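You operate a simulated robot arm through the tools that you are given. There is no shell and no other tool.

You run a simulated robot arm. Do the job below in one go: nothing can be reset, and whatever is moved stays where it is left.

TASK
Swap the yellow rope for the orange rope.
Fine: guide arm out for the change and in again; the yellow end goes back in its socket.
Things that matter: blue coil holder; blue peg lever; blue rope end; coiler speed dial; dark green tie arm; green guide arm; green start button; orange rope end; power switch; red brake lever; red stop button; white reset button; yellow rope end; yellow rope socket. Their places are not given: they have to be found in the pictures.

Only the result counts: the job must be done as asked and must still hold three seconds after the hand-in. Knocking over, shifting, dropping, spilling or breaking anything else fails it.

THE ROBOT
A 7-joint arm with a two-finger parallel gripper, fixed in place. Base frame: the origin is at the foot of the arm, x ahead of it, y to its left, z up. Units: m, rad, N and s.
Its first joint turns from -2.304 to 2.304 rad. Payload 3.91 kg.
Tool frame: the origin (TCP) lies between the finger pads and is the grasp point; the fingertips stand 0.03 m ahead of it; z points along the fingers, y is the line along which they close. The gripper opens to 0.11 m. The fingers are 0.02 m wide and 0.01 m thick; the gripper's body (0.048 by 0.112 m) begins 0.055 m behind the TCP.
Orientation is that of the tool frame in the base frame, as a unit quaternion [w, x, y, z]. With the fingers straight down and closing along the base's y, the tool's x points along the base's -x, its y along +y and its z along -z.

THE INTERFACE
- The arm moves only by the tool jog_arm. Its argument "increments" is a list of rows, each a list of 7 numbers: the shift along the base's x, y, z in units of 250 mm (1.0 is 250 mm), then the turn, a rotation vector about the base's x, y, z in units of 180 degrees (1.0 is 180 degrees), then the opening, from 0 (shut) to 1 (fully open). In form: [[tx, ty, tz, wx, wy, wz, fingers], ...]. A call has 1 to 20 rows; each row is the pose to reach, as a shift and turn from the pose commanded when the call began. A call with a number of a shift or a turn outside -1 to 1 is refused whole. Rows are played at 5 a second. More than 0.05 m and 0.15 rad between two rows, or a gripper value outside its range, and nothing of the call is played. Where a pose cannot be reached the arm comes as near as it can. A force on the tool above 40 N (or 10 N above the force at the start of the call, whichever is more), or a blocked arm, ends the call early, and 0.2 s more pass. Each finger travels about 0.108 m/s and halts on what it meets, pressing with about 42 N; the grip force reading is that of the motor and also rises with nothing between the fingers. The clock runs only during rows and for 0.2 s after the last one: add rows that repeat a pose to give the fingers time. The reply holds the time, the measured pose of the TCP, the force on the tool along the base axes, the opening and the grip force, in the units named above and with some noise, with the torque about the TCP (base axes, N m) and any sound that the robot's microphone picked up, and new pictures: "views" is both (left out), scene, wrist or none.
- Cameras (640 x 400 px; columns grow to the right, rows downward): "scene" is fixed at [0.2196, 0.651, 1.4411]; the picture's right is [-0.22, -0.97, 0.00], its down [-0.75, 0.17, -0.63] and it looks along [0.62, -0.14, -0.77] (base axes); focal length 214 px, centre (320, 200). "wrist" rides on the gripper at [0.072, 0.017, -0.103] in the tool frame; the picture's right is [-0.23, 0.97, 0.00], its down [-0.76, -0.18, -0.62] and it looks along [-0.61, -0.14, 0.78] (tool axes); focal length 222 px, centre (320, 200).
- locate(camera, pixels): for up to 12 pixels [column, row] of the newest picture of that camera ("zoom" is the newest enlarged one), the place [x, y, z] in the base frame of the surface seen there, good to about 0.002 m. It takes no simulated time.
- enlarge(camera, box): a new picture of the part [left, top, right, bottom] of that camera's present view, enlarged. It takes no simulated time.
- sign_off(): hands the job in; it is judged then, once.

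Open the gripper and draw the arm clear of the work before you hand the job in, unless the task says otherwise.

The tools are called after "Call:" as a command line: name --pt "numbers of a row" for each row, then --argument value for the rest, lists and objects as JSON in quotes. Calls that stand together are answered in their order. jog_arm: Moves the arm, as the interface text tells. Its arguments: {"type":"object","properties":{"increments":{"type":"array"},"views":{"type":"string","enum":["both","scene","wrist","none"]}},"required":["increments"]} The other tools are called the same way: locate (camera, pixels) gives the place of the surface under pixels of a picture; enlarge (camera, box) takes an enlarged picture of a part of a camera's view; sign_off () hands the job in.

At the start:

```text
time_s: 0.0
position: [0.5719, 0.4338, 1.232]
tcp_rot: [0.0, 0.0, 1.0, 0.0]
contact_force: [0.8, 0.4, 0.7]
wrist_torque: [0.0, -0.02, 0.0]
width: 0.1099
finger_force: 0.1
```

scene: 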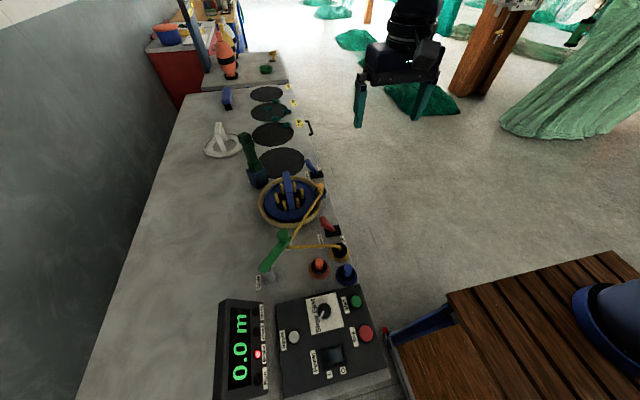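
wrist: 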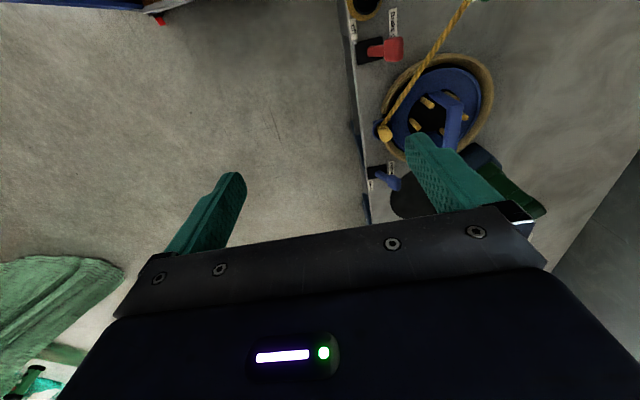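

I begin with a closer look: the coil holder is near (290,195) in the scene, the guide arm near (275,250), rope ends near (318,265), (345,272), (340,250). I enlarge these areas.

Call:
enlarge --camera "scene" --box '[230, 150, 390, 290]'

Call:
enlarge --camera "scene" --box '[200, 270, 400, 400]'

Call:
enlarge --camera "scene" --box '[180, 70, 340, 190]'

Call:
enlarge --camera "wrist" --box '[320, 0, 560, 220]'

```text
2.86 times, centred on (310, 220) of scene
```

zoom: 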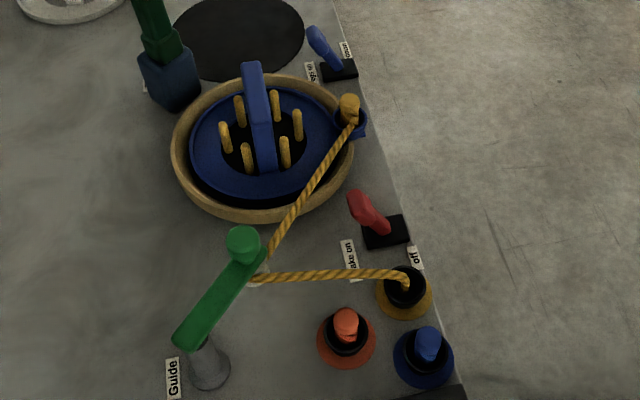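

```text
3.08 times, centred on (300, 335) of scene
```

zoom: 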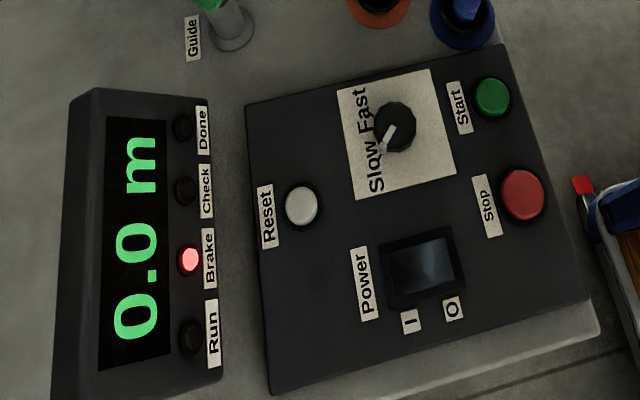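

```text
3.33 times, centred on (260, 130) of scene
```

zoom: 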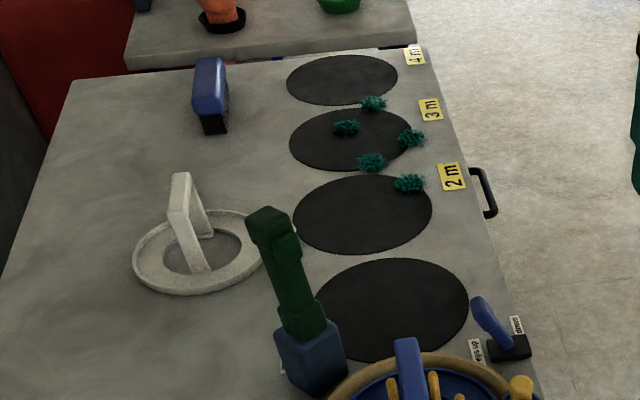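

```text
1.82 times, centred on (440, 110) of wrist
```

zoom: 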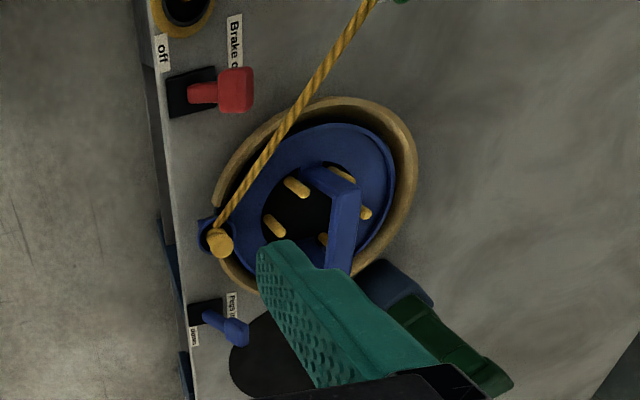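

The yellow end sits in a blue clip on the coiler rim and its rope passes the guide arm tip to the yellow socket. I zoom on each part and locate points.

Call:
enlarge --camera "scene" --box '[250, 220, 370, 295]'

Call:
locate --camera "scene" --pixels '[[321, 187], [318, 263], [346, 269], [341, 246], [341, 253], [286, 236], [265, 266], [268, 277], [325, 222], [312, 165], [290, 185], [322, 192]]'

Call:
enlarge --camera "scene" --box '[290, 165, 350, 215]'

```text
5.33 times, centred on (310, 258) of scene
```

zoom: 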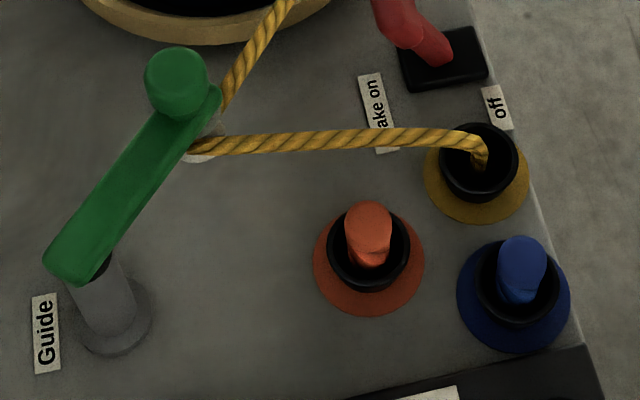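

```text
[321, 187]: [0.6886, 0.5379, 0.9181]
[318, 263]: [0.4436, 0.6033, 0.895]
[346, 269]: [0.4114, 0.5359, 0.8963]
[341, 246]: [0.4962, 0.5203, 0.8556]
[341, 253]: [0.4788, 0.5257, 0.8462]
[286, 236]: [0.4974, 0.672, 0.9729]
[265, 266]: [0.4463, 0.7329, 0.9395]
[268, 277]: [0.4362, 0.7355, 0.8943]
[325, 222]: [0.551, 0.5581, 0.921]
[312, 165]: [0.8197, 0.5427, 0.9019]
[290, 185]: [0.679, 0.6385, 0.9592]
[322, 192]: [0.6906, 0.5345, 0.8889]
```

```text
8.00 times, centred on (320, 190) of scene
```

zoom: 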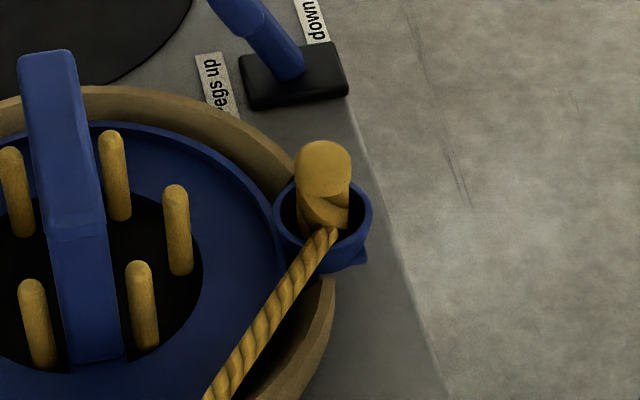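

Clip with yellow end is at about (0.689, 0.538), sockets orange (0.444, 0.603), yellow (0.48, 0.525), guide post (0.436, 0.735) with knob (0.497, 0.672, 0.973). I move the hand above this area for a closer wrist view.

Call:
jog_arm --pt "-0.07 0.12 -0.06 0 0 0 1" --pt "-0.14 0.25 -0.14 0 0 0 1" --pt "-0.21 0.38 -0.22 0 0 0 1" --pt "-0.28 0.5 -0.3 0 0 0 1" --pt "-0.36 0.62 -0.38 0 0 0 1" --pt "-0.44 0.74 -0.44 0 0 0 1" --pt "-0.44 0.74 -0.44 0 0 0 1"

```text
time_s: 1.6
position: [0.4615, 0.6182, 1.1232]
tcp_rot: [0.001, -0.001, 1.0, 0.0]
contact_force: [0.7, -0.1, 0.1]
wrist_torque: [0.02, 0.01, 0.02]
width: 0.11
finger_force: 0.1
```

scene: 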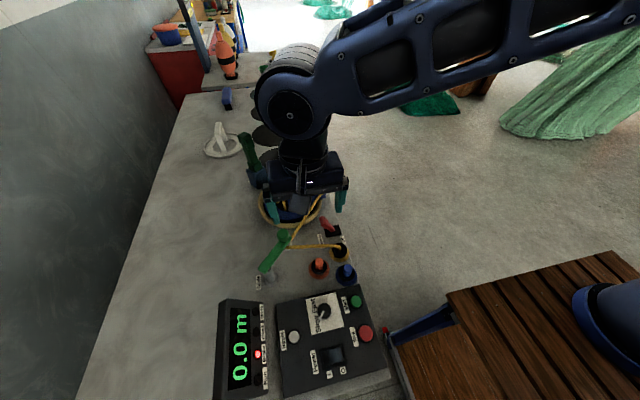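
wrist: 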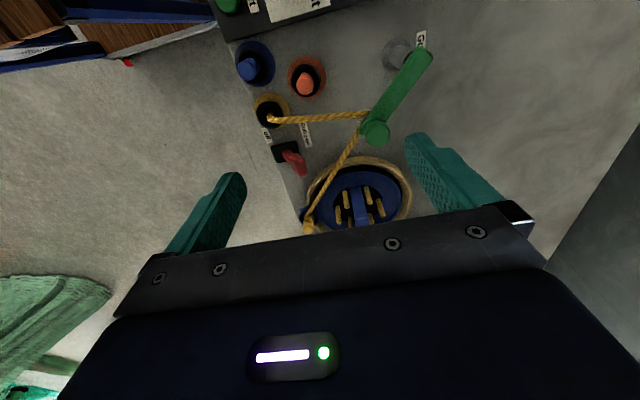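

Call:
enlarge --camera "wrist" --box '[220, 20, 460, 170]'

Call:
enlarge --camera "wrist" --box '[330, 30, 450, 150]'

Call:
locate --camera "wrist" --pixels '[[376, 131], [424, 56], [392, 55], [363, 115], [303, 85], [249, 69], [266, 110], [305, 77], [284, 104], [310, 228], [363, 195], [380, 120]]'

```text
2.67 times, centred on (340, 95) of wrist
```

zoom: 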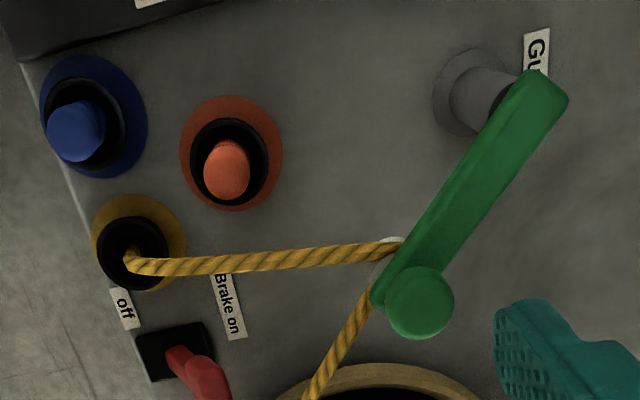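

```text
3.33 times, centred on (390, 90) of wrist
```

zoom: 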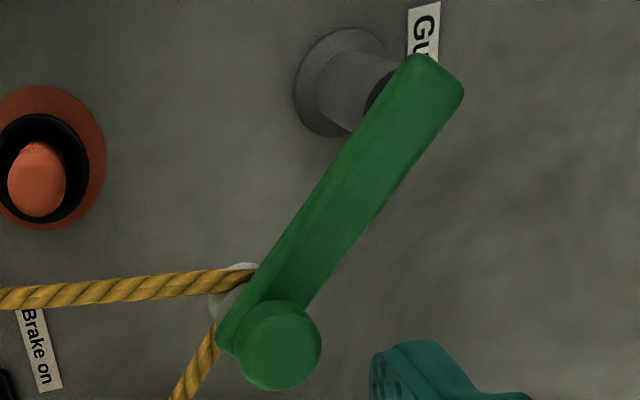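

```text
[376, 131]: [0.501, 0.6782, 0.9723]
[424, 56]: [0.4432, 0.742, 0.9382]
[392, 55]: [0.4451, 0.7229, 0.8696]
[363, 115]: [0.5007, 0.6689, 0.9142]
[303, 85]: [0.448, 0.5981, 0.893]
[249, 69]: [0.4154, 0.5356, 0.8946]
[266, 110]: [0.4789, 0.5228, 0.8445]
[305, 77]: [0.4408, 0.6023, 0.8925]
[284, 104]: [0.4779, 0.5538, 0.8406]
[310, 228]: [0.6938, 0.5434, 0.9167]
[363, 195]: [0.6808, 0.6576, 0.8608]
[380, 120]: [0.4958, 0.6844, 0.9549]
```

The knob centre is about (0.498, 0.677), top z 0.973. I check the arm's top height next to the knob and the sockets' details before gripping.

Call:
locate --camera "zoom" --pixels '[[320, 230], [300, 280], [280, 340], [250, 345], [310, 345], [280, 315], [280, 375], [350, 90], [400, 90], [440, 90], [235, 275], [225, 330]]'

Call:
enlarge --camera "wrist" --box '[225, 30, 345, 130]'

```text
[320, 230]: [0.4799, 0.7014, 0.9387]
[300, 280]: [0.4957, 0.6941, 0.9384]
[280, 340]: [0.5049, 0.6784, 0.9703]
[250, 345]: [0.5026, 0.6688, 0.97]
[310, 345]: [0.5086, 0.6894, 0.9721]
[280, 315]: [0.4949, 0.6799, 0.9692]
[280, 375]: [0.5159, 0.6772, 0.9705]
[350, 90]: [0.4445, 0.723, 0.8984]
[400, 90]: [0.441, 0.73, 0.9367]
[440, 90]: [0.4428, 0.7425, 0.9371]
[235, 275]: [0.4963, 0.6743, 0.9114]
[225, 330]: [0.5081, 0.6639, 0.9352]
```

```text
4.00 times, centred on (285, 80) of wrist
```

zoom: 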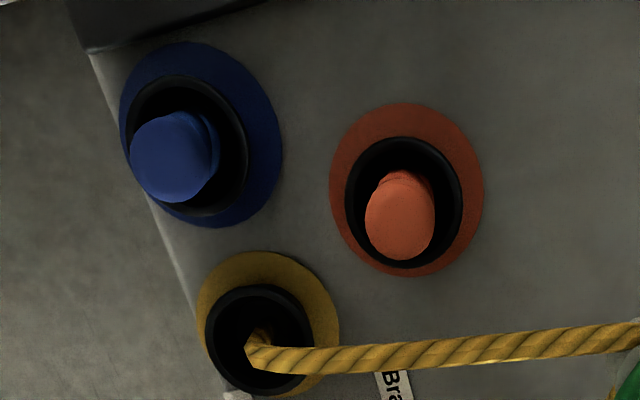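

Knob centre is (0.505, 0.679), top 0.9705, arm top 0.938. I descend with tips just above the arm and close on the knob.

Call:
jog_arm --pt "0.06 0.08 -0.12 0 0 0 0.7" --pt "0.12 0.16 -0.25 0 0 0 0.6" --pt "0.172 0.24 -0.4 0 0 0 0.6" --pt "0.172 0.24 -0.54 0 0 0 0.6" --pt "0.172 0.24 -0.588 0 0 0 0.6" --pt "0.172 0.24 -0.588 0 0 0 0.6"

```text
time_s: 3.0
position: [0.5044, 0.6786, 0.9759]
tcp_rot: [0.0, 0.0, 1.0, 0.0]
contact_force: [-0.4, -0.5, 0.6]
wrist_torque: [0.02, 0.0, 0.01]
width: 0.0662
finger_force: 0.1
```

scene: 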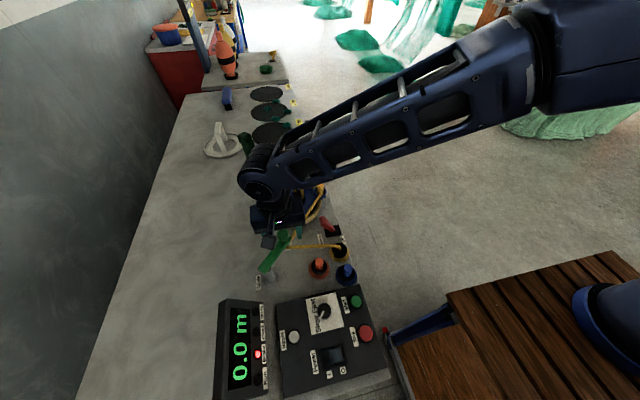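
wrist: 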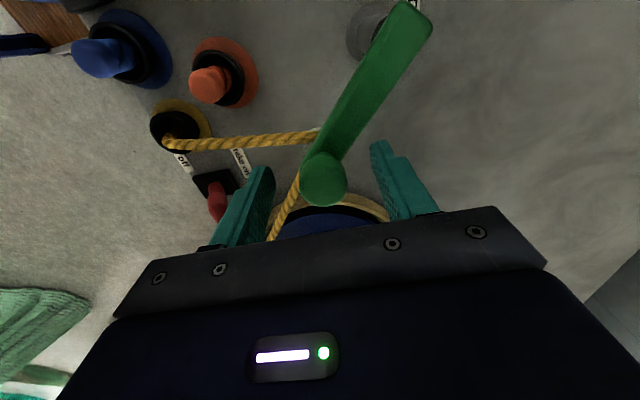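

The knob (323,180) is between the fingers. I close on it, leaving time for the grip to settle.

Call:
jog_arm --pt "0 0 0 0 0 0 0.3" --pt "0 0 0 0 0 0 0.15" --pt "0 0 0 0 0 0 0.15" --pt "0 0 0 0 0 0 0.15" --views "wrist"

```text
time_s: 4.0
position: [0.504, 0.6789, 0.9767]
tcp_rot: [0.0, 0.0, 1.0, 0.0]
contact_force: [-2.6, 2.3, -2.0]
wrist_torque: [0.01, 0.1, 0.12]
width: 0.0288
finger_force: 44.8
```

wrist: 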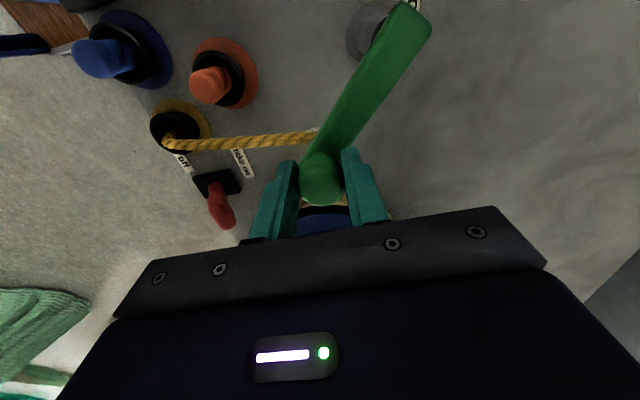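

Knob gripped (width 0.0288). I test-turn the arm counter-clockwise (away from the rope) about the post by about 10 degrees and watch the force.

Call:
jog_arm --pt "0.018 0.023 0 0 0 0.0278 0.15" --pt "0.038 0.047 0 0 0 0.0556 0.15" --pt "0.038 0.047 0 0 0 0.0556 0.15" --views "wrist"

```text
time_s: 4.4
position: [0.5056, 0.68, 0.9761]
tcp_rot: [-0.003, -0.037, 0.999, -0.005]
contact_force: [-8.9, -22.6, 12.7]
wrist_torque: [-0.7, 0.9, 0.07]
width: 0.0289
finger_force: 45.1
stopped in row 2: the force on the tool passed its limit at 52 N (the readings are from after the stop); the commanded pose is now the measured one
```

wrist: 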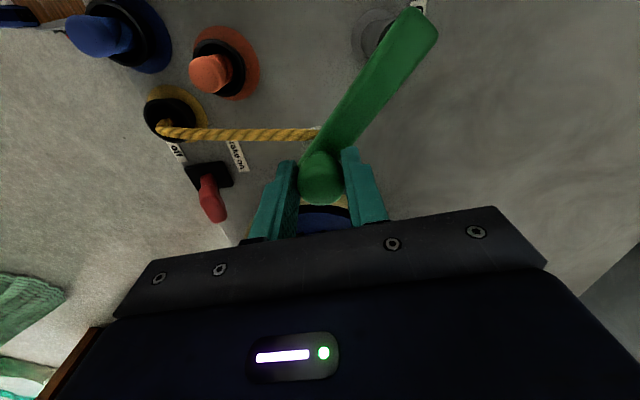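

Counter-clockwise hits a stop (52 N). I try the other way, clockwise toward -x, gently.

Call:
jog_arm --pt "-0.006 -0.004 0 0 0 -0.01 0.15" --pt "-0.02 -0.018 0 0 0 -0.03 0.15" --pt "-0.037 -0.033 0 0 0 -0.05 0.15" --pt "-0.037 -0.033 0 0 0 -0.05 0.15" --views "wrist"

```text
time_s: 5.4
position: [0.4989, 0.6723, 0.9746]
tcp_rot: [-0.002, 0.042, 0.999, -0.003]
contact_force: [8.5, 0.5, 13.7]
wrist_torque: [0.01, -0.74, -0.43]
width: 0.0288
finger_force: 44.3
```

wrist: 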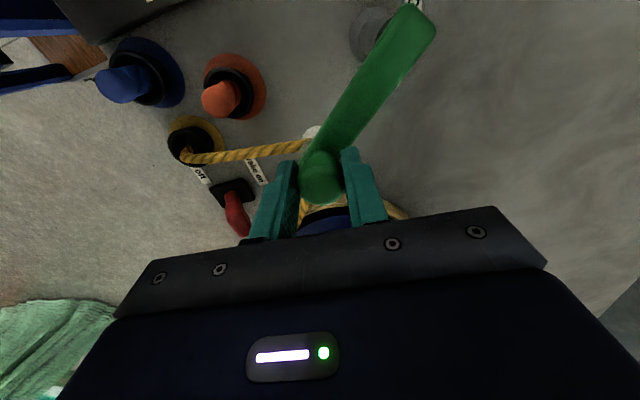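

The arm follows clockwise with low force. I continue the arc around the post (about (0.449, 0.737)) by some 24 degrees more.

Call:
jog_arm --pt "-0.0176 -0.0148 0.004 0 0 -0.033 0.15" --pt "-0.0472 -0.0312 0.004 0 0 -0.067 0.15" --pt "-0.0784 -0.0444 0.004 0 0 -0.1 0.15" --pt "-0.1112 -0.0544 0.004 0 0 -0.133 0.15" --pt "-0.1112 -0.0544 0.004 0 0 -0.133 0.15"

```text
time_s: 6.6
position: [0.4694, 0.6589, 0.9757]
tcp_rot: [-0.003, 0.249, 0.968, -0.004]
contact_force: [4.9, -8.7, 3.7]
wrist_torque: [-0.43, -0.61, -0.2]
width: 0.029
finger_force: 45.2
```

scene: 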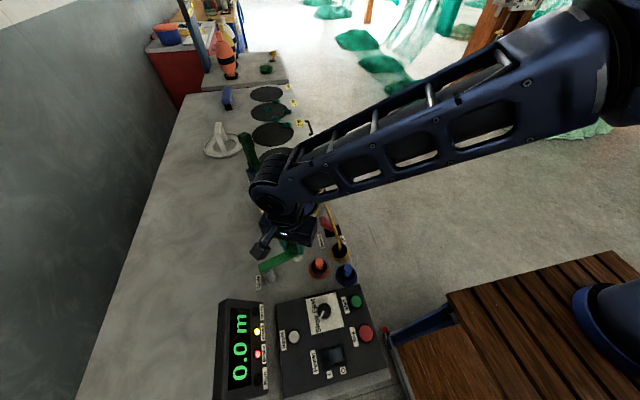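
wrist: 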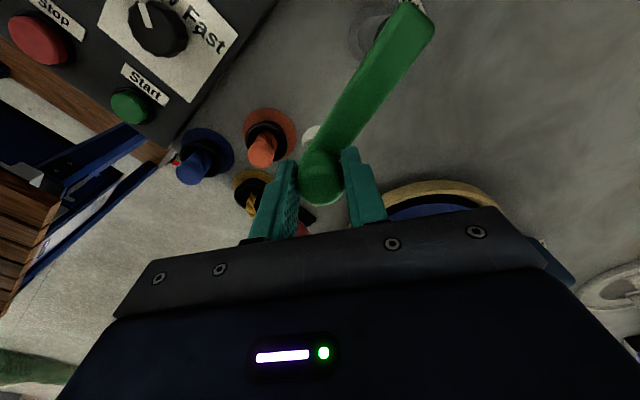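

The rope has jumped free of the guide and the Check lamp is lit. I go on turning the guide arm toward its out stop.

Call:
jog_arm --pt "-0.0332 -0.0064 0 0 0 -0.033 0.15" --pt "-0.0672 -0.0096 0 0 0 -0.067 0.15" --pt "-0.1012 -0.0088 0 0 0 -0.1 0.15" --pt "-0.1348 -0.0048 0 0 0 -0.133 0.15" --pt "-0.168 0.0028 0 0 0 -0.167 0.15" --pt "-0.2 0.014 0 0 0 -0.2 0.15"

```text
time_s: 8.0
position: [0.4194, 0.6636, 0.976]
tcp_rot: [-0.004, 0.535, 0.845, -0.003]
contact_force: [-8.1, -18.6, -7.2]
wrist_torque: [-0.68, -0.07, -0.08]
width: 0.0293
finger_force: 44.6
```

scene: 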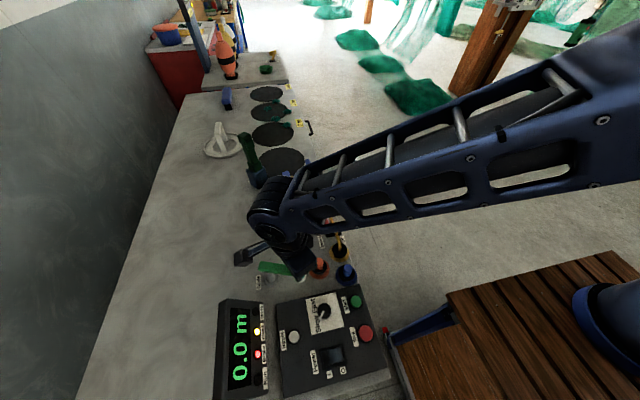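
wrist: 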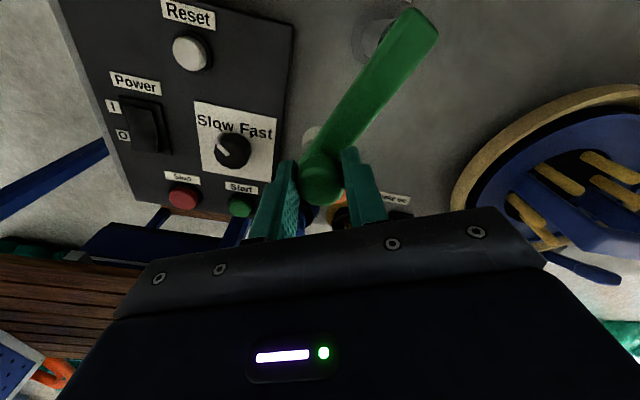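

No stop reached yet; forces are moderate. I continue the arc a bit more to find the out stop.

Call:
jog_arm --pt "-0.033 0.01 0 0 0 -0.033 0.15" --pt "-0.063 0.0276 0 0 0 -0.067 0.15" --pt "-0.0904 0.0484 0 0 0 -0.1 0.15" --pt "-0.1156 0.072 0 0 0 -0.133 0.15" --pt "-0.1156 0.072 0 0 0 -0.133 0.15"

```text
time_s: 8.7
position: [0.4149, 0.6673, 0.9762]
tcp_rot: [-0.001, 0.622, 0.783, 0.001]
contact_force: [8.9, 0.9, -3.0]
wrist_torque: [-0.21, -0.27, 0.06]
width: 0.0292
finger_force: 45.2
stopped in row 3: the force on the tool passed its limit at 47 N (the readings are from after the stop); the commanded pose is now the measured one
```

scene: 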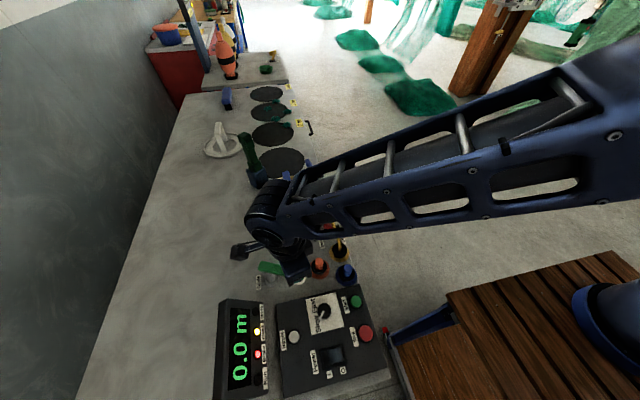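
wrist: 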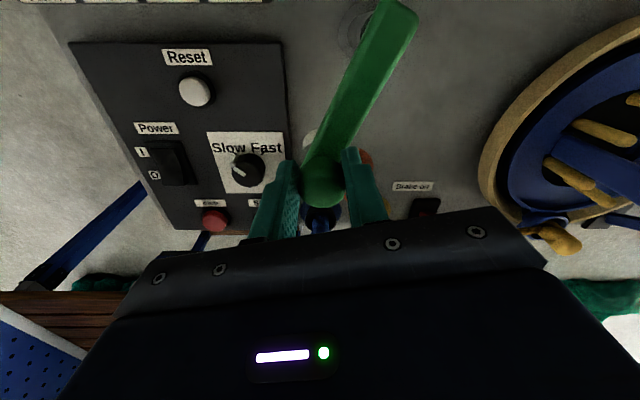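

The out stop is reached at about (0.415, 0.667). I open the fingers and rise straight up.

Call:
jog_arm --pt "0 0 0 0 0 0 0.5" --pt "0 0 0 0 0 0 0.5" --pt "0 0 0.1 0 0 0 0.5" --pt "0 0 0.25 0 0 0 0.5" --pt "0 0 0.4 0 0 0 0.5" --pt "0 0 0.4 0 0 0 0.5"

```text
time_s: 10.1
position: [0.4129, 0.6666, 1.0765]
tcp_rot: [0.0, 0.622, 0.783, 0.0]
contact_force: [0.3, -0.1, -0.3]
wrist_torque: [0.0, -0.03, -0.02]
width: 0.0551
finger_force: 0.0
```

scene: 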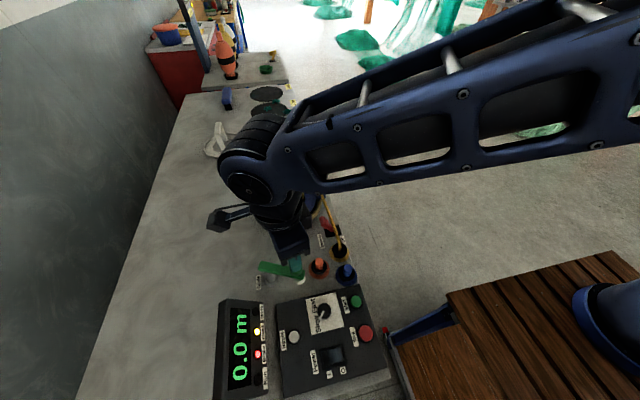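
wrist: 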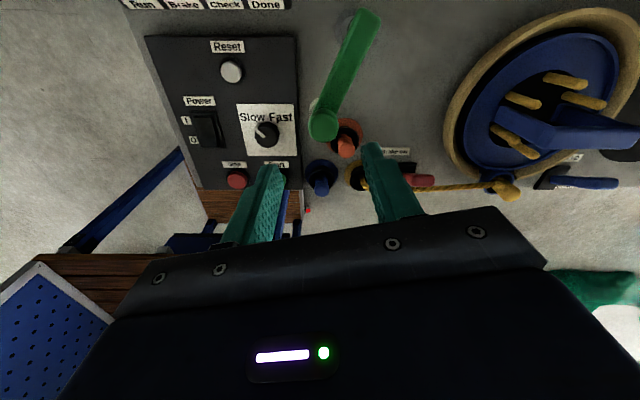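

I move over the yellow end clip (0.689, 0.538), turning the hand back to closing along y, and look.

Call:
jog_arm --pt "0.08 -0.05 0.03 0 0 0.043 0.5" --pt "0.18 -0.1 0.03 0 0 0.086 0.5" --pt "0.28 -0.15 0.03 0 0 0.128 0.5" --pt "0.38 -0.2 0.03 0 0 0.171 0.5" --pt "0.48 -0.25 0.03 0 0 0.214 0.5" --pt "0.58 -0.3 0.03 0 0 0.257 0.5" --pt "0.68 -0.36 0.03 0 0 0.3 0.5" --pt "0.78 -0.42 0.03 0 0 0.342 0.5" --pt "0.88 -0.47 0.03 0 0 0.385 0.5" --pt "0.99 -0.515 0.03 0 0 0.4275 0.5" --pt "0.99 -0.515 0.03 0 0 0.4275 0.5"

```text
time_s: 12.5
position: [0.6597, 0.5397, 1.0848]
tcp_rot: [-0.002, -0.002, 1.0, -0.001]
contact_force: [0.2, -0.5, -0.1]
wrist_torque: [-0.01, 0.03, 0.01]
width: 0.055
finger_force: 0.0
```

scene: 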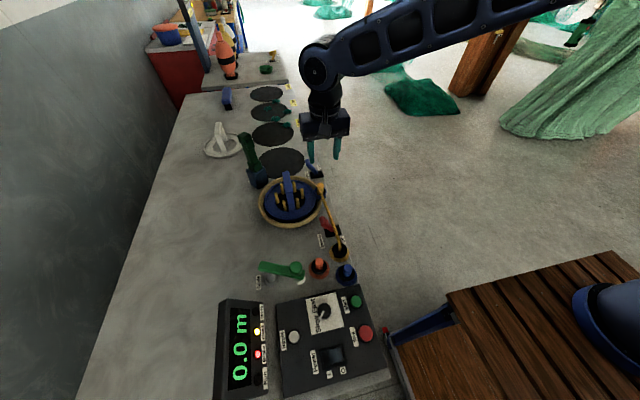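
wrist: 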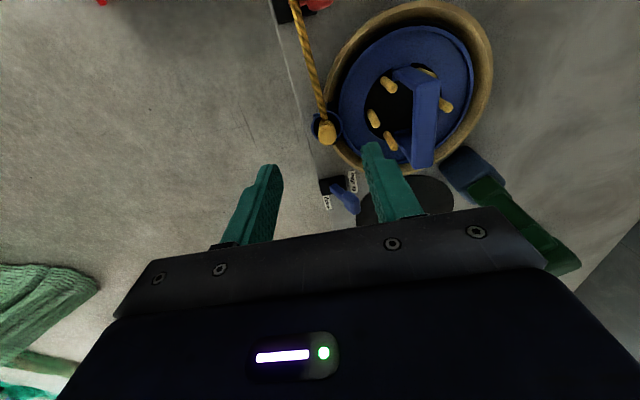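

Call:
enlarge --camera "wrist" --box '[290, 90, 370, 150]'

Call:
enlarge --camera "scene" --box '[296, 170, 356, 270]'

Call:
locate --camera "wrist" --pixels '[[325, 132], [331, 128], [321, 125], [337, 128], [318, 118], [313, 125], [330, 142], [345, 120], [348, 140], [324, 112], [340, 155], [425, 95]]'

Call:
locate --camera "scene" --pixels '[[321, 187], [319, 188], [323, 187], [316, 193], [322, 198], [327, 193], [317, 200], [310, 195], [318, 263], [320, 275], [295, 268], [300, 283]]'

```text
6.67 times, centred on (330, 120) of wrist
```

zoom: 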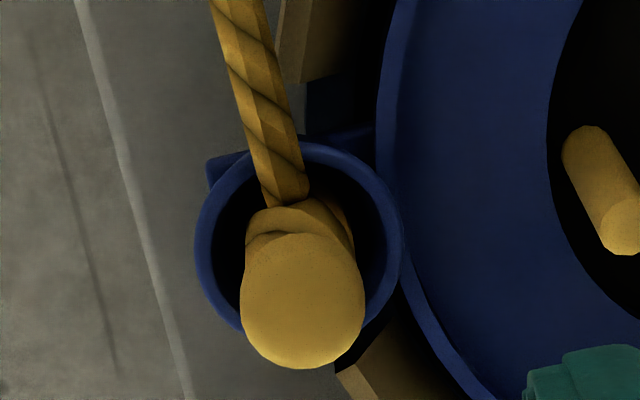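

```text
4.00 times, centred on (326, 220) of scene
```

zoom: 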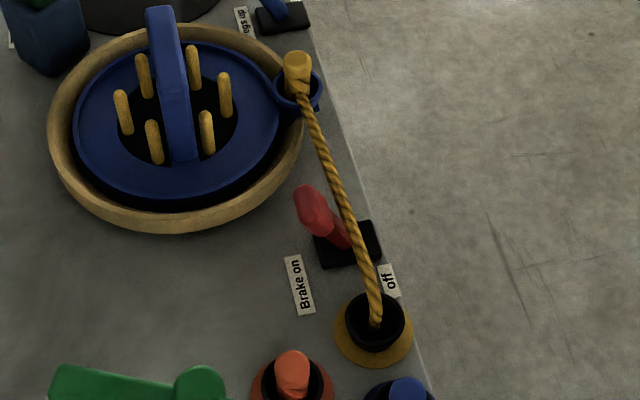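

```text
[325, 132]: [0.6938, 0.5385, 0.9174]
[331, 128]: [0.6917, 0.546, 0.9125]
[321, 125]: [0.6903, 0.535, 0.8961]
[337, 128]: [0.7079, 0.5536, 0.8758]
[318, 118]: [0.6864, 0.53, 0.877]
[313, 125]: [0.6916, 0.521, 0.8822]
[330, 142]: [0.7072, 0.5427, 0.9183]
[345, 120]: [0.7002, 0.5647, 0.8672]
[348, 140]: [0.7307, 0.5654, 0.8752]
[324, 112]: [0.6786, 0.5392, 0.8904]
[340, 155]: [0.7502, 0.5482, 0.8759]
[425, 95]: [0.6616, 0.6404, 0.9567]
```

```text
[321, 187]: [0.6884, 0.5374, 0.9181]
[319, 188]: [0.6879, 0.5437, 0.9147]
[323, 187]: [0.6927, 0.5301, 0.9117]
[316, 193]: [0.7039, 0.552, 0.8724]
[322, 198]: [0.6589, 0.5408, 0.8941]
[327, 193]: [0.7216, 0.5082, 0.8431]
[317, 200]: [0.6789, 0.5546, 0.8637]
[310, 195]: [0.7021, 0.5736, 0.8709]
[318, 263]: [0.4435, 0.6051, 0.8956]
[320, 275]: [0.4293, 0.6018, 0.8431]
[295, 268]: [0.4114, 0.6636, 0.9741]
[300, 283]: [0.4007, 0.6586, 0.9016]
```

The yellow plug's head is at about (0.699, 0.541), top 0.918, in a cup with rim 0.88. I come down above it, stopping with the tips a little above to check alignment.

Call:
jog_arm --pt "0.06 0.0 -0.12 0 0 0 0.5" --pt "0.12 0.005 -0.25 0 0 0 0.5" --pt "0.155 0.008 -0.4 0 0 0 0.5" --pt "0.155 0.008 -0.5 0 0 0 0.5" --pt "0.155 0.008 -0.5 0 0 0 0.5"

```text
time_s: 13.7
position: [0.699, 0.5412, 0.9586]
tcp_rot: [-0.002, -0.001, 1.0, 0.0]
contact_force: [-0.2, -1.1, 0.5]
wrist_torque: [0.0, 0.04, -0.02]
width: 0.0549
finger_force: 0.0
```

scene: 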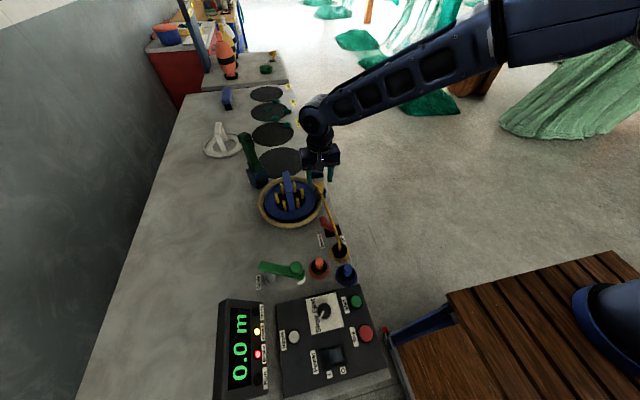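
wrist: 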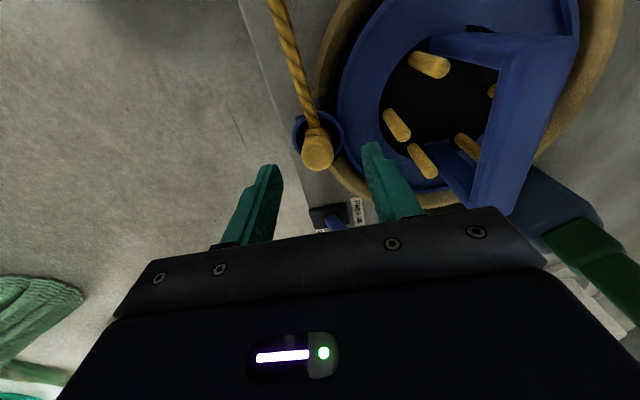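

I enlarge the plug at (317,152) to refine its centre.

Call:
enlarge --camera "wrist" --box '[270, 90, 370, 190]'

Call:
locate --camera "wrist" --pixels '[[316, 155], [305, 155], [328, 150], [316, 168], [316, 130], [297, 140], [342, 140], [318, 112], [350, 170]]'

```text
4.00 times, centred on (320, 140) of wrist
```

zoom: 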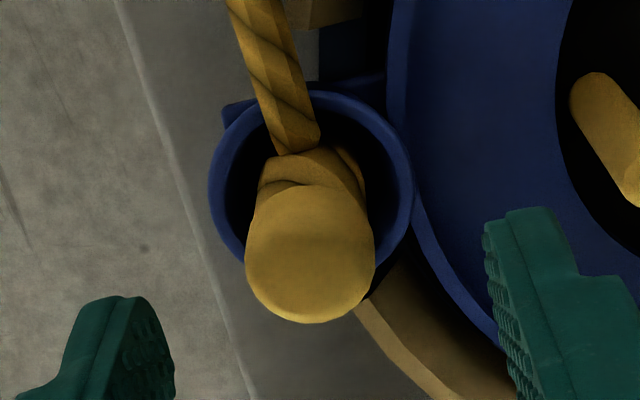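

```text
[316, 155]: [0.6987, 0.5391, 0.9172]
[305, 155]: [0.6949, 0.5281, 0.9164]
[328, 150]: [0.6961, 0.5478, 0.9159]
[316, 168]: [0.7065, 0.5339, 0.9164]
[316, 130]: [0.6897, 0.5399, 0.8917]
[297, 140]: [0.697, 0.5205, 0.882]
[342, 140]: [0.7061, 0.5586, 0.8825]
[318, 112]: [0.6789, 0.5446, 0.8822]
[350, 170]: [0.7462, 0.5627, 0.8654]
```

Plug centre (0.698, 0.540), cup rim 0.882. I descend to z 0.921 (tips 0.891) and close on the head.

Call:
jog_arm --pt "-0.004 -0.004 -0.08 0 0 0 0.5" --pt "-0.004 -0.004 -0.15 0 0 0 0.5" --pt "-0.004 -0.004 -0.15 0 0 0 0.5" --pt "-0.004 -0.004 -0.15 0 0 0 0.3" --pt "-0.004 -0.004 -0.15 0 0 0 0.1" --pt "-0.004 -0.004 -0.15 0 0 0 0.0" --pt "-0.004 -0.004 -0.15 0 0 0 0.0"

```text
time_s: 15.3
position: [0.6975, 0.541, 0.921]
tcp_rot: [-0.001, -0.001, 1.0, 0.0]
contact_force: [-0.5, 0.0, 0.1]
wrist_torque: [-0.04, -0.01, -0.02]
width: 0.0224
finger_force: 41.5
```

scene: 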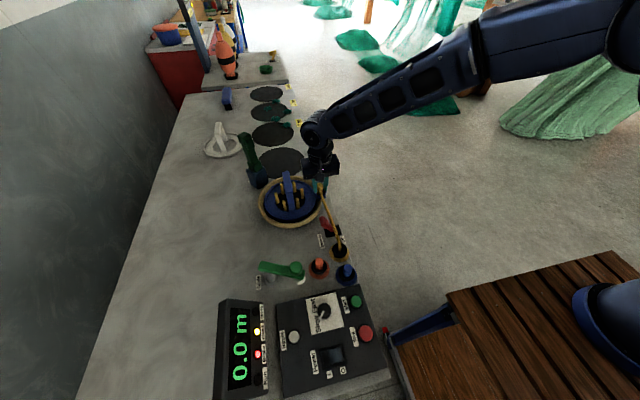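
wrist: 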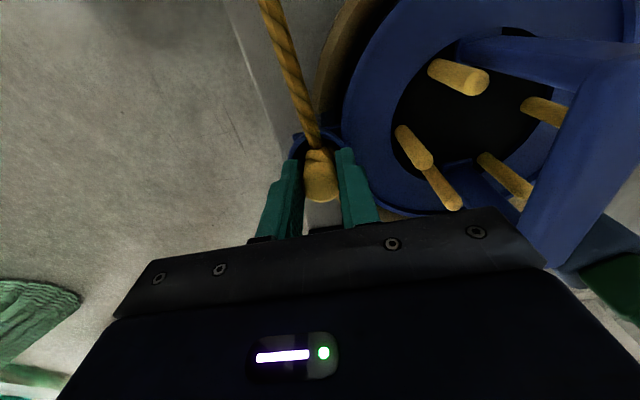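

The head is held (width 0.0224, 41 N). I lift straight up slowly.

Call:
jog_arm --pt "0 0 0.03 0 0 0 0" --pt "0 0 0.06 0 0 0 0" --pt "0 0 0.1 0 0 0 0" --pt "0 0 0.15 0 0 0 0" --pt "0 0 0.2 0 0 0 0" --pt "0 0 0.26 0 0 0 0" --pt "0 0 0.32 0 0 0 0" --pt "0 0 0.32 0 0 0 0"

```text
time_s: 17.1
position: [0.6993, 0.5393, 1.0005]
tcp_rot: [-0.002, 0.0, 1.0, -0.001]
contact_force: [-0.2, 0.7, -1.2]
wrist_torque: [-0.03, -0.03, -0.01]
width: 0.0224
finger_force: 42.2
```

scene: 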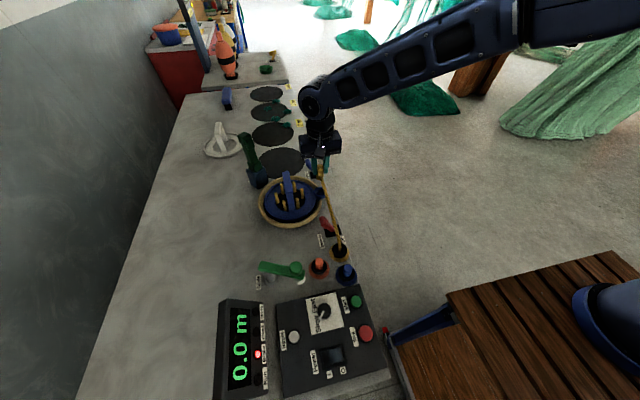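
wrist: 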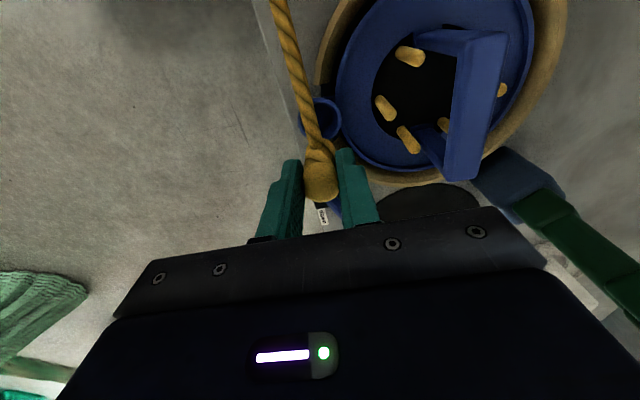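

The plug is out of the clip. I look at the plug bottom and the emptied cup and locate the yellow socket.

Call:
enlarge --camera "wrist" --box '[270, 80, 390, 220]'

Call:
enlarge --camera "scene" --box '[295, 140, 355, 200]'

Call:
locate --camera "wrist" --pixels '[[301, 120], [341, 115], [321, 100], [321, 137], [330, 110]]'

Call:
locate --camera "scene" --pixels '[[332, 254], [348, 252], [340, 244], [341, 258], [310, 266], [327, 264], [318, 257], [319, 273]]'

Call:
enlarge --camera "scene" --box '[300, 235, 360, 285]'

```text
2.86 times, centred on (330, 150) of wrist
```

zoom: 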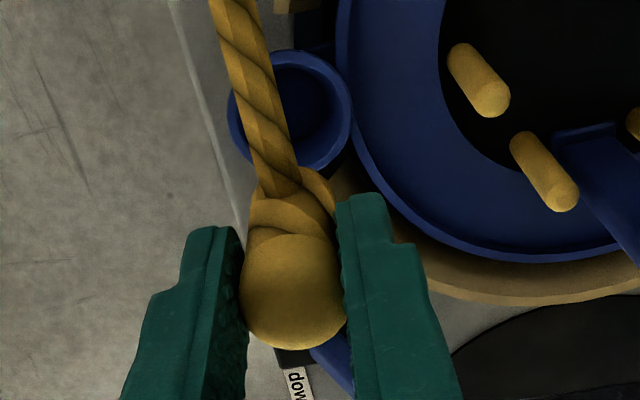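

```text
6.67 times, centred on (325, 170) of scene
```

zoom: 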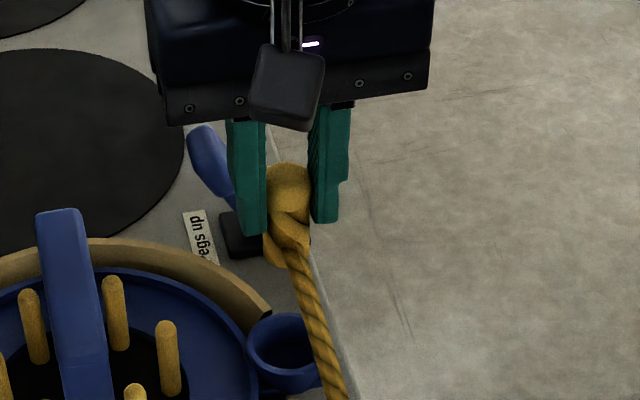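

```text
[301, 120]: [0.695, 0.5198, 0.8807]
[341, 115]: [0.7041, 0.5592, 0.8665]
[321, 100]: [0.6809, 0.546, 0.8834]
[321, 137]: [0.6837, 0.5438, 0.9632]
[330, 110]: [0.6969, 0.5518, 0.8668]
```

```text
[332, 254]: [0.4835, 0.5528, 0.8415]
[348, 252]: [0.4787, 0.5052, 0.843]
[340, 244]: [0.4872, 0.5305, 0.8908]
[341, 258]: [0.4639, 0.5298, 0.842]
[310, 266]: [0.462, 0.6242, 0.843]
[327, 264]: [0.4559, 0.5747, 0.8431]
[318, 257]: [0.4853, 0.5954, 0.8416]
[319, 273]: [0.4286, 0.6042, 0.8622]
```

```text
8.00 times, centred on (330, 260) of scene
```

zoom: 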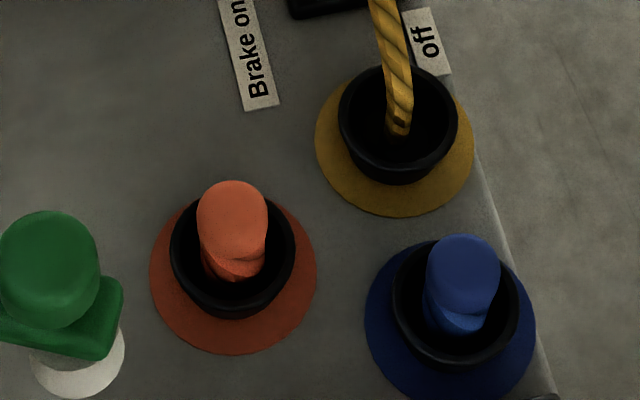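

I locate the rims of the yellow and orange sockets in this zoom picture.

Call:
locate --camera "zoom" --pixels '[[342, 118], [455, 118], [395, 165], [375, 70], [425, 72], [370, 130], [174, 250], [293, 250], [235, 305], [232, 205], [232, 190], [397, 130]]'

```text
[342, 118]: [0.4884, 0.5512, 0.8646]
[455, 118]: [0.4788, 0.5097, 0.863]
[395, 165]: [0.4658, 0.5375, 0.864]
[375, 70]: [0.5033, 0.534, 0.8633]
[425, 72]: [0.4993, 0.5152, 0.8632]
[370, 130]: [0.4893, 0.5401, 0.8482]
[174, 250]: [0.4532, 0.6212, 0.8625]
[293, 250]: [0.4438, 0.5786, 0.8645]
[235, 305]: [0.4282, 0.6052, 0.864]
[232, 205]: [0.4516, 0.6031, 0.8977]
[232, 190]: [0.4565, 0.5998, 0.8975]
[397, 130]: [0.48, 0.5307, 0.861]
```

Yellow socket centre ≈ (0.484, 0.530), rim 0.864; orange socket ≈ (0.4485, 0.600). I carry the yellow plug level over its socket.

Call:
jog_arm --pt "-0.1 -0.005 0 0 0 0 0" --pt "-0.25 -0.01 0 0 0 0 0" --pt "-0.4 -0.02 0 0 0 0 0" --pt "-0.55 -0.03 0 0 0 0 0" --pt "-0.7 -0.035 0 0 0 0 0" --pt "-0.8 -0.037 0 0 0 0 0" --pt "-0.86 -0.037 0 0 0 0 0" --pt "-0.86 -0.037 0 0 0 0 0"

```text
time_s: 18.9
position: [0.4828, 0.5303, 1.0]
tcp_rot: [-0.001, 0.0, 1.0, 0.0]
contact_force: [-0.8, -0.8, -1.4]
wrist_torque: [-0.02, -0.02, 0.01]
width: 0.0225
finger_force: 41.8
```

scene: 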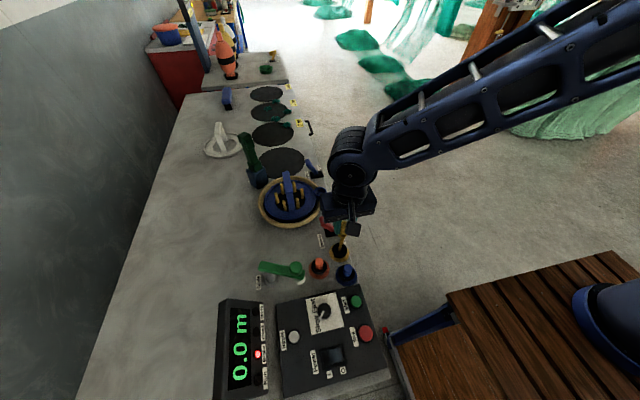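
wrist: 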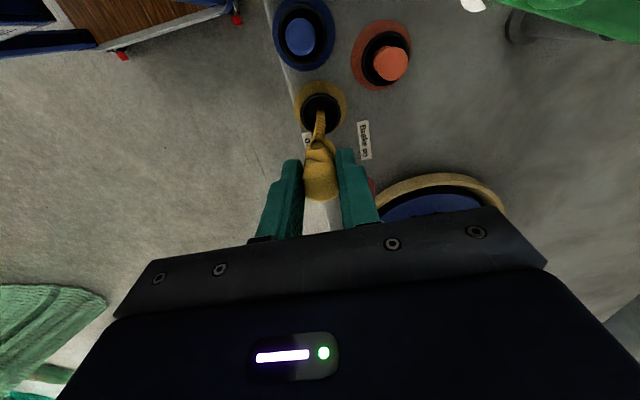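

I check socket alignment in the wrist view: rim around (321,112).

Call:
enlarge --camera "wrist" --box '[270, 60, 370, 220]'

Call:
enlarge --camera "wrist" --box '[285, 70, 357, 142]'

```text
2.50 times, centred on (320, 140) of wrist
```

zoom: 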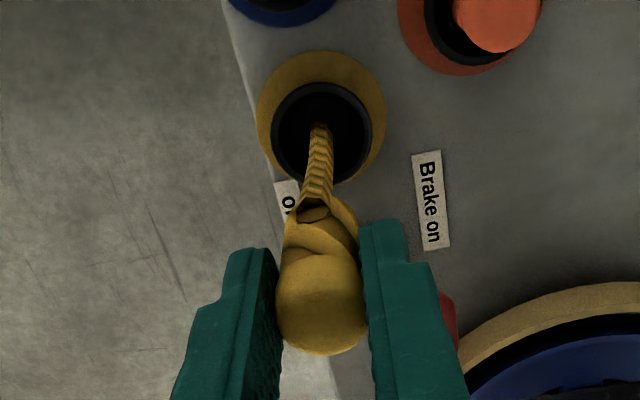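

```text
5.56 times, centred on (321, 106) of wrist
```

zoom: 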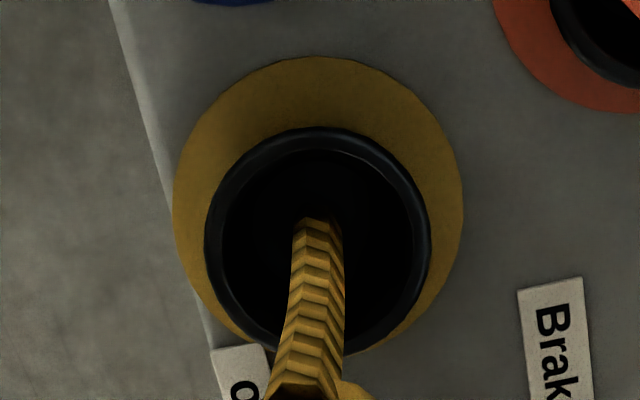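

Call:
locate --camera "zoom" --pixels '[[213, 240], [423, 240], [318, 136], [240, 165], [395, 165], [240, 310], [400, 310], [318, 220], [180, 200], [458, 200], [318, 62]]'

```text
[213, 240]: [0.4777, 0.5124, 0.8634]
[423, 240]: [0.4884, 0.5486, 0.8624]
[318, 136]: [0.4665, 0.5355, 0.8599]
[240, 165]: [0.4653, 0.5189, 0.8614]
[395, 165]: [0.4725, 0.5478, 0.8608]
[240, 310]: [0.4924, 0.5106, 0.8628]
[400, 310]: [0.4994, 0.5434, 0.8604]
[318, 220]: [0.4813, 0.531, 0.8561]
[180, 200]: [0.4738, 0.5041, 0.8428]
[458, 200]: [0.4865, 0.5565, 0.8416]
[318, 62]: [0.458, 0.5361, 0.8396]
```

The socket centre (0.4827, 0.530) is right below the held plug. I lower it in slowly to about TCP z 0.903.

Call:
jog_arm --pt "0 0 -0.08 0 0 0 0" --pt "0 0 -0.16 0 0 0 0" --pt "0 0 -0.22 0 0 0 0" --pt "0 0 -0.27 0 0 0 0" --pt "0 0 -0.31 0 0 0 0" --pt "0 0 -0.35 0 0 0 0" --pt "0 0 -0.37 0 0 0 0" --pt "0 0 -0.388 0 0 0 0" --pt "0 0 -0.388 0 0 0 0"

```text
time_s: 20.9
position: [0.4835, 0.5304, 0.9058]
tcp_rot: [-0.001, -0.001, 1.0, -0.001]
contact_force: [0.2, -0.5, -0.6]
wrist_torque: [0.01, 0.0, 0.01]
width: 0.0224
finger_force: 42.3
```

scene: 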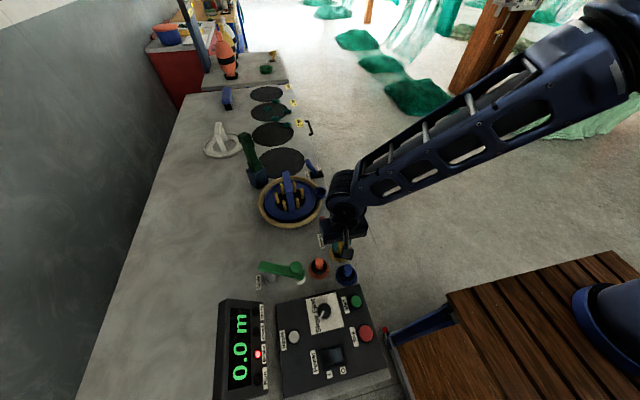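
wrist: 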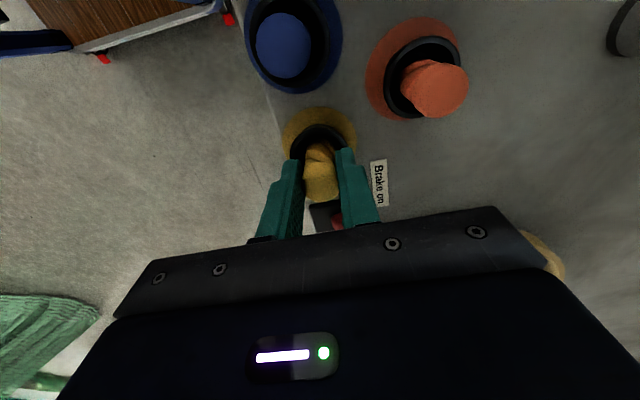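

No contact yet at z 0.906; I lower a few more millimetres until it seats.

Call:
jog_arm --pt "0 0 -0.008 0 0 0 0" --pt "0 0 -0.016 0 0 0 0" --pt "0 0 -0.022 0 0 0 0" --pt "0 0 -0.022 0 0 0 0" --views "wrist"

```text
time_s: 21.9
position: [0.4809, 0.5307, 0.8997]
tcp_rot: [-0.001, -0.001, 1.0, -0.002]
contact_force: [0.4, 0.3, -0.9]
wrist_torque: [0.02, -0.02, -0.02]
width: 0.0224
finger_force: 41.6
```

wrist: 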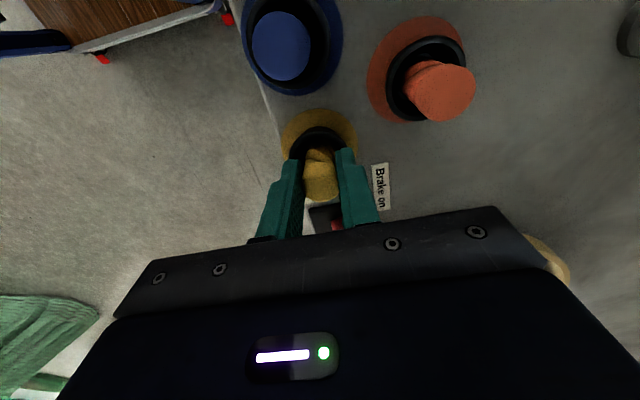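

Still no contact force at 0.900. I lower slightly more (tips stay above the rim at 0.863).

Call:
jog_arm --pt "0 0 -0.006 0 0 0 0" --pt "0 0 -0.012 0 0 0 0" --pt "0 0 -0.012 0 0 0 0" --views "wrist"

Call:
enlarge --camera "wrist" --box '[270, 90, 370, 220]'

```text
time_s: 22.7
position: [0.484, 0.531, 0.897]
tcp_rot: [-0.002, -0.001, 1.0, -0.001]
contact_force: [0.3, -4.1, 19.6]
wrist_torque: [-0.24, -0.07, -0.01]
width: 0.0225
finger_force: 41.9
```

wrist: 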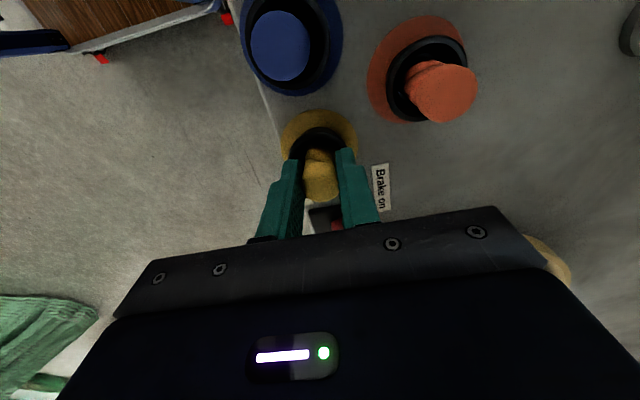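

```text
3.08 times, centred on (320, 155) of wrist
```

zoom: 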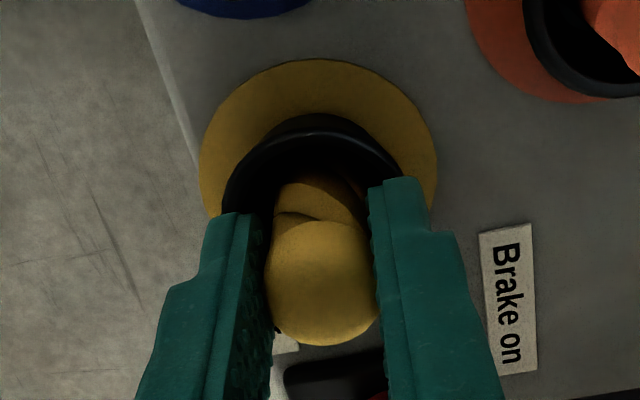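

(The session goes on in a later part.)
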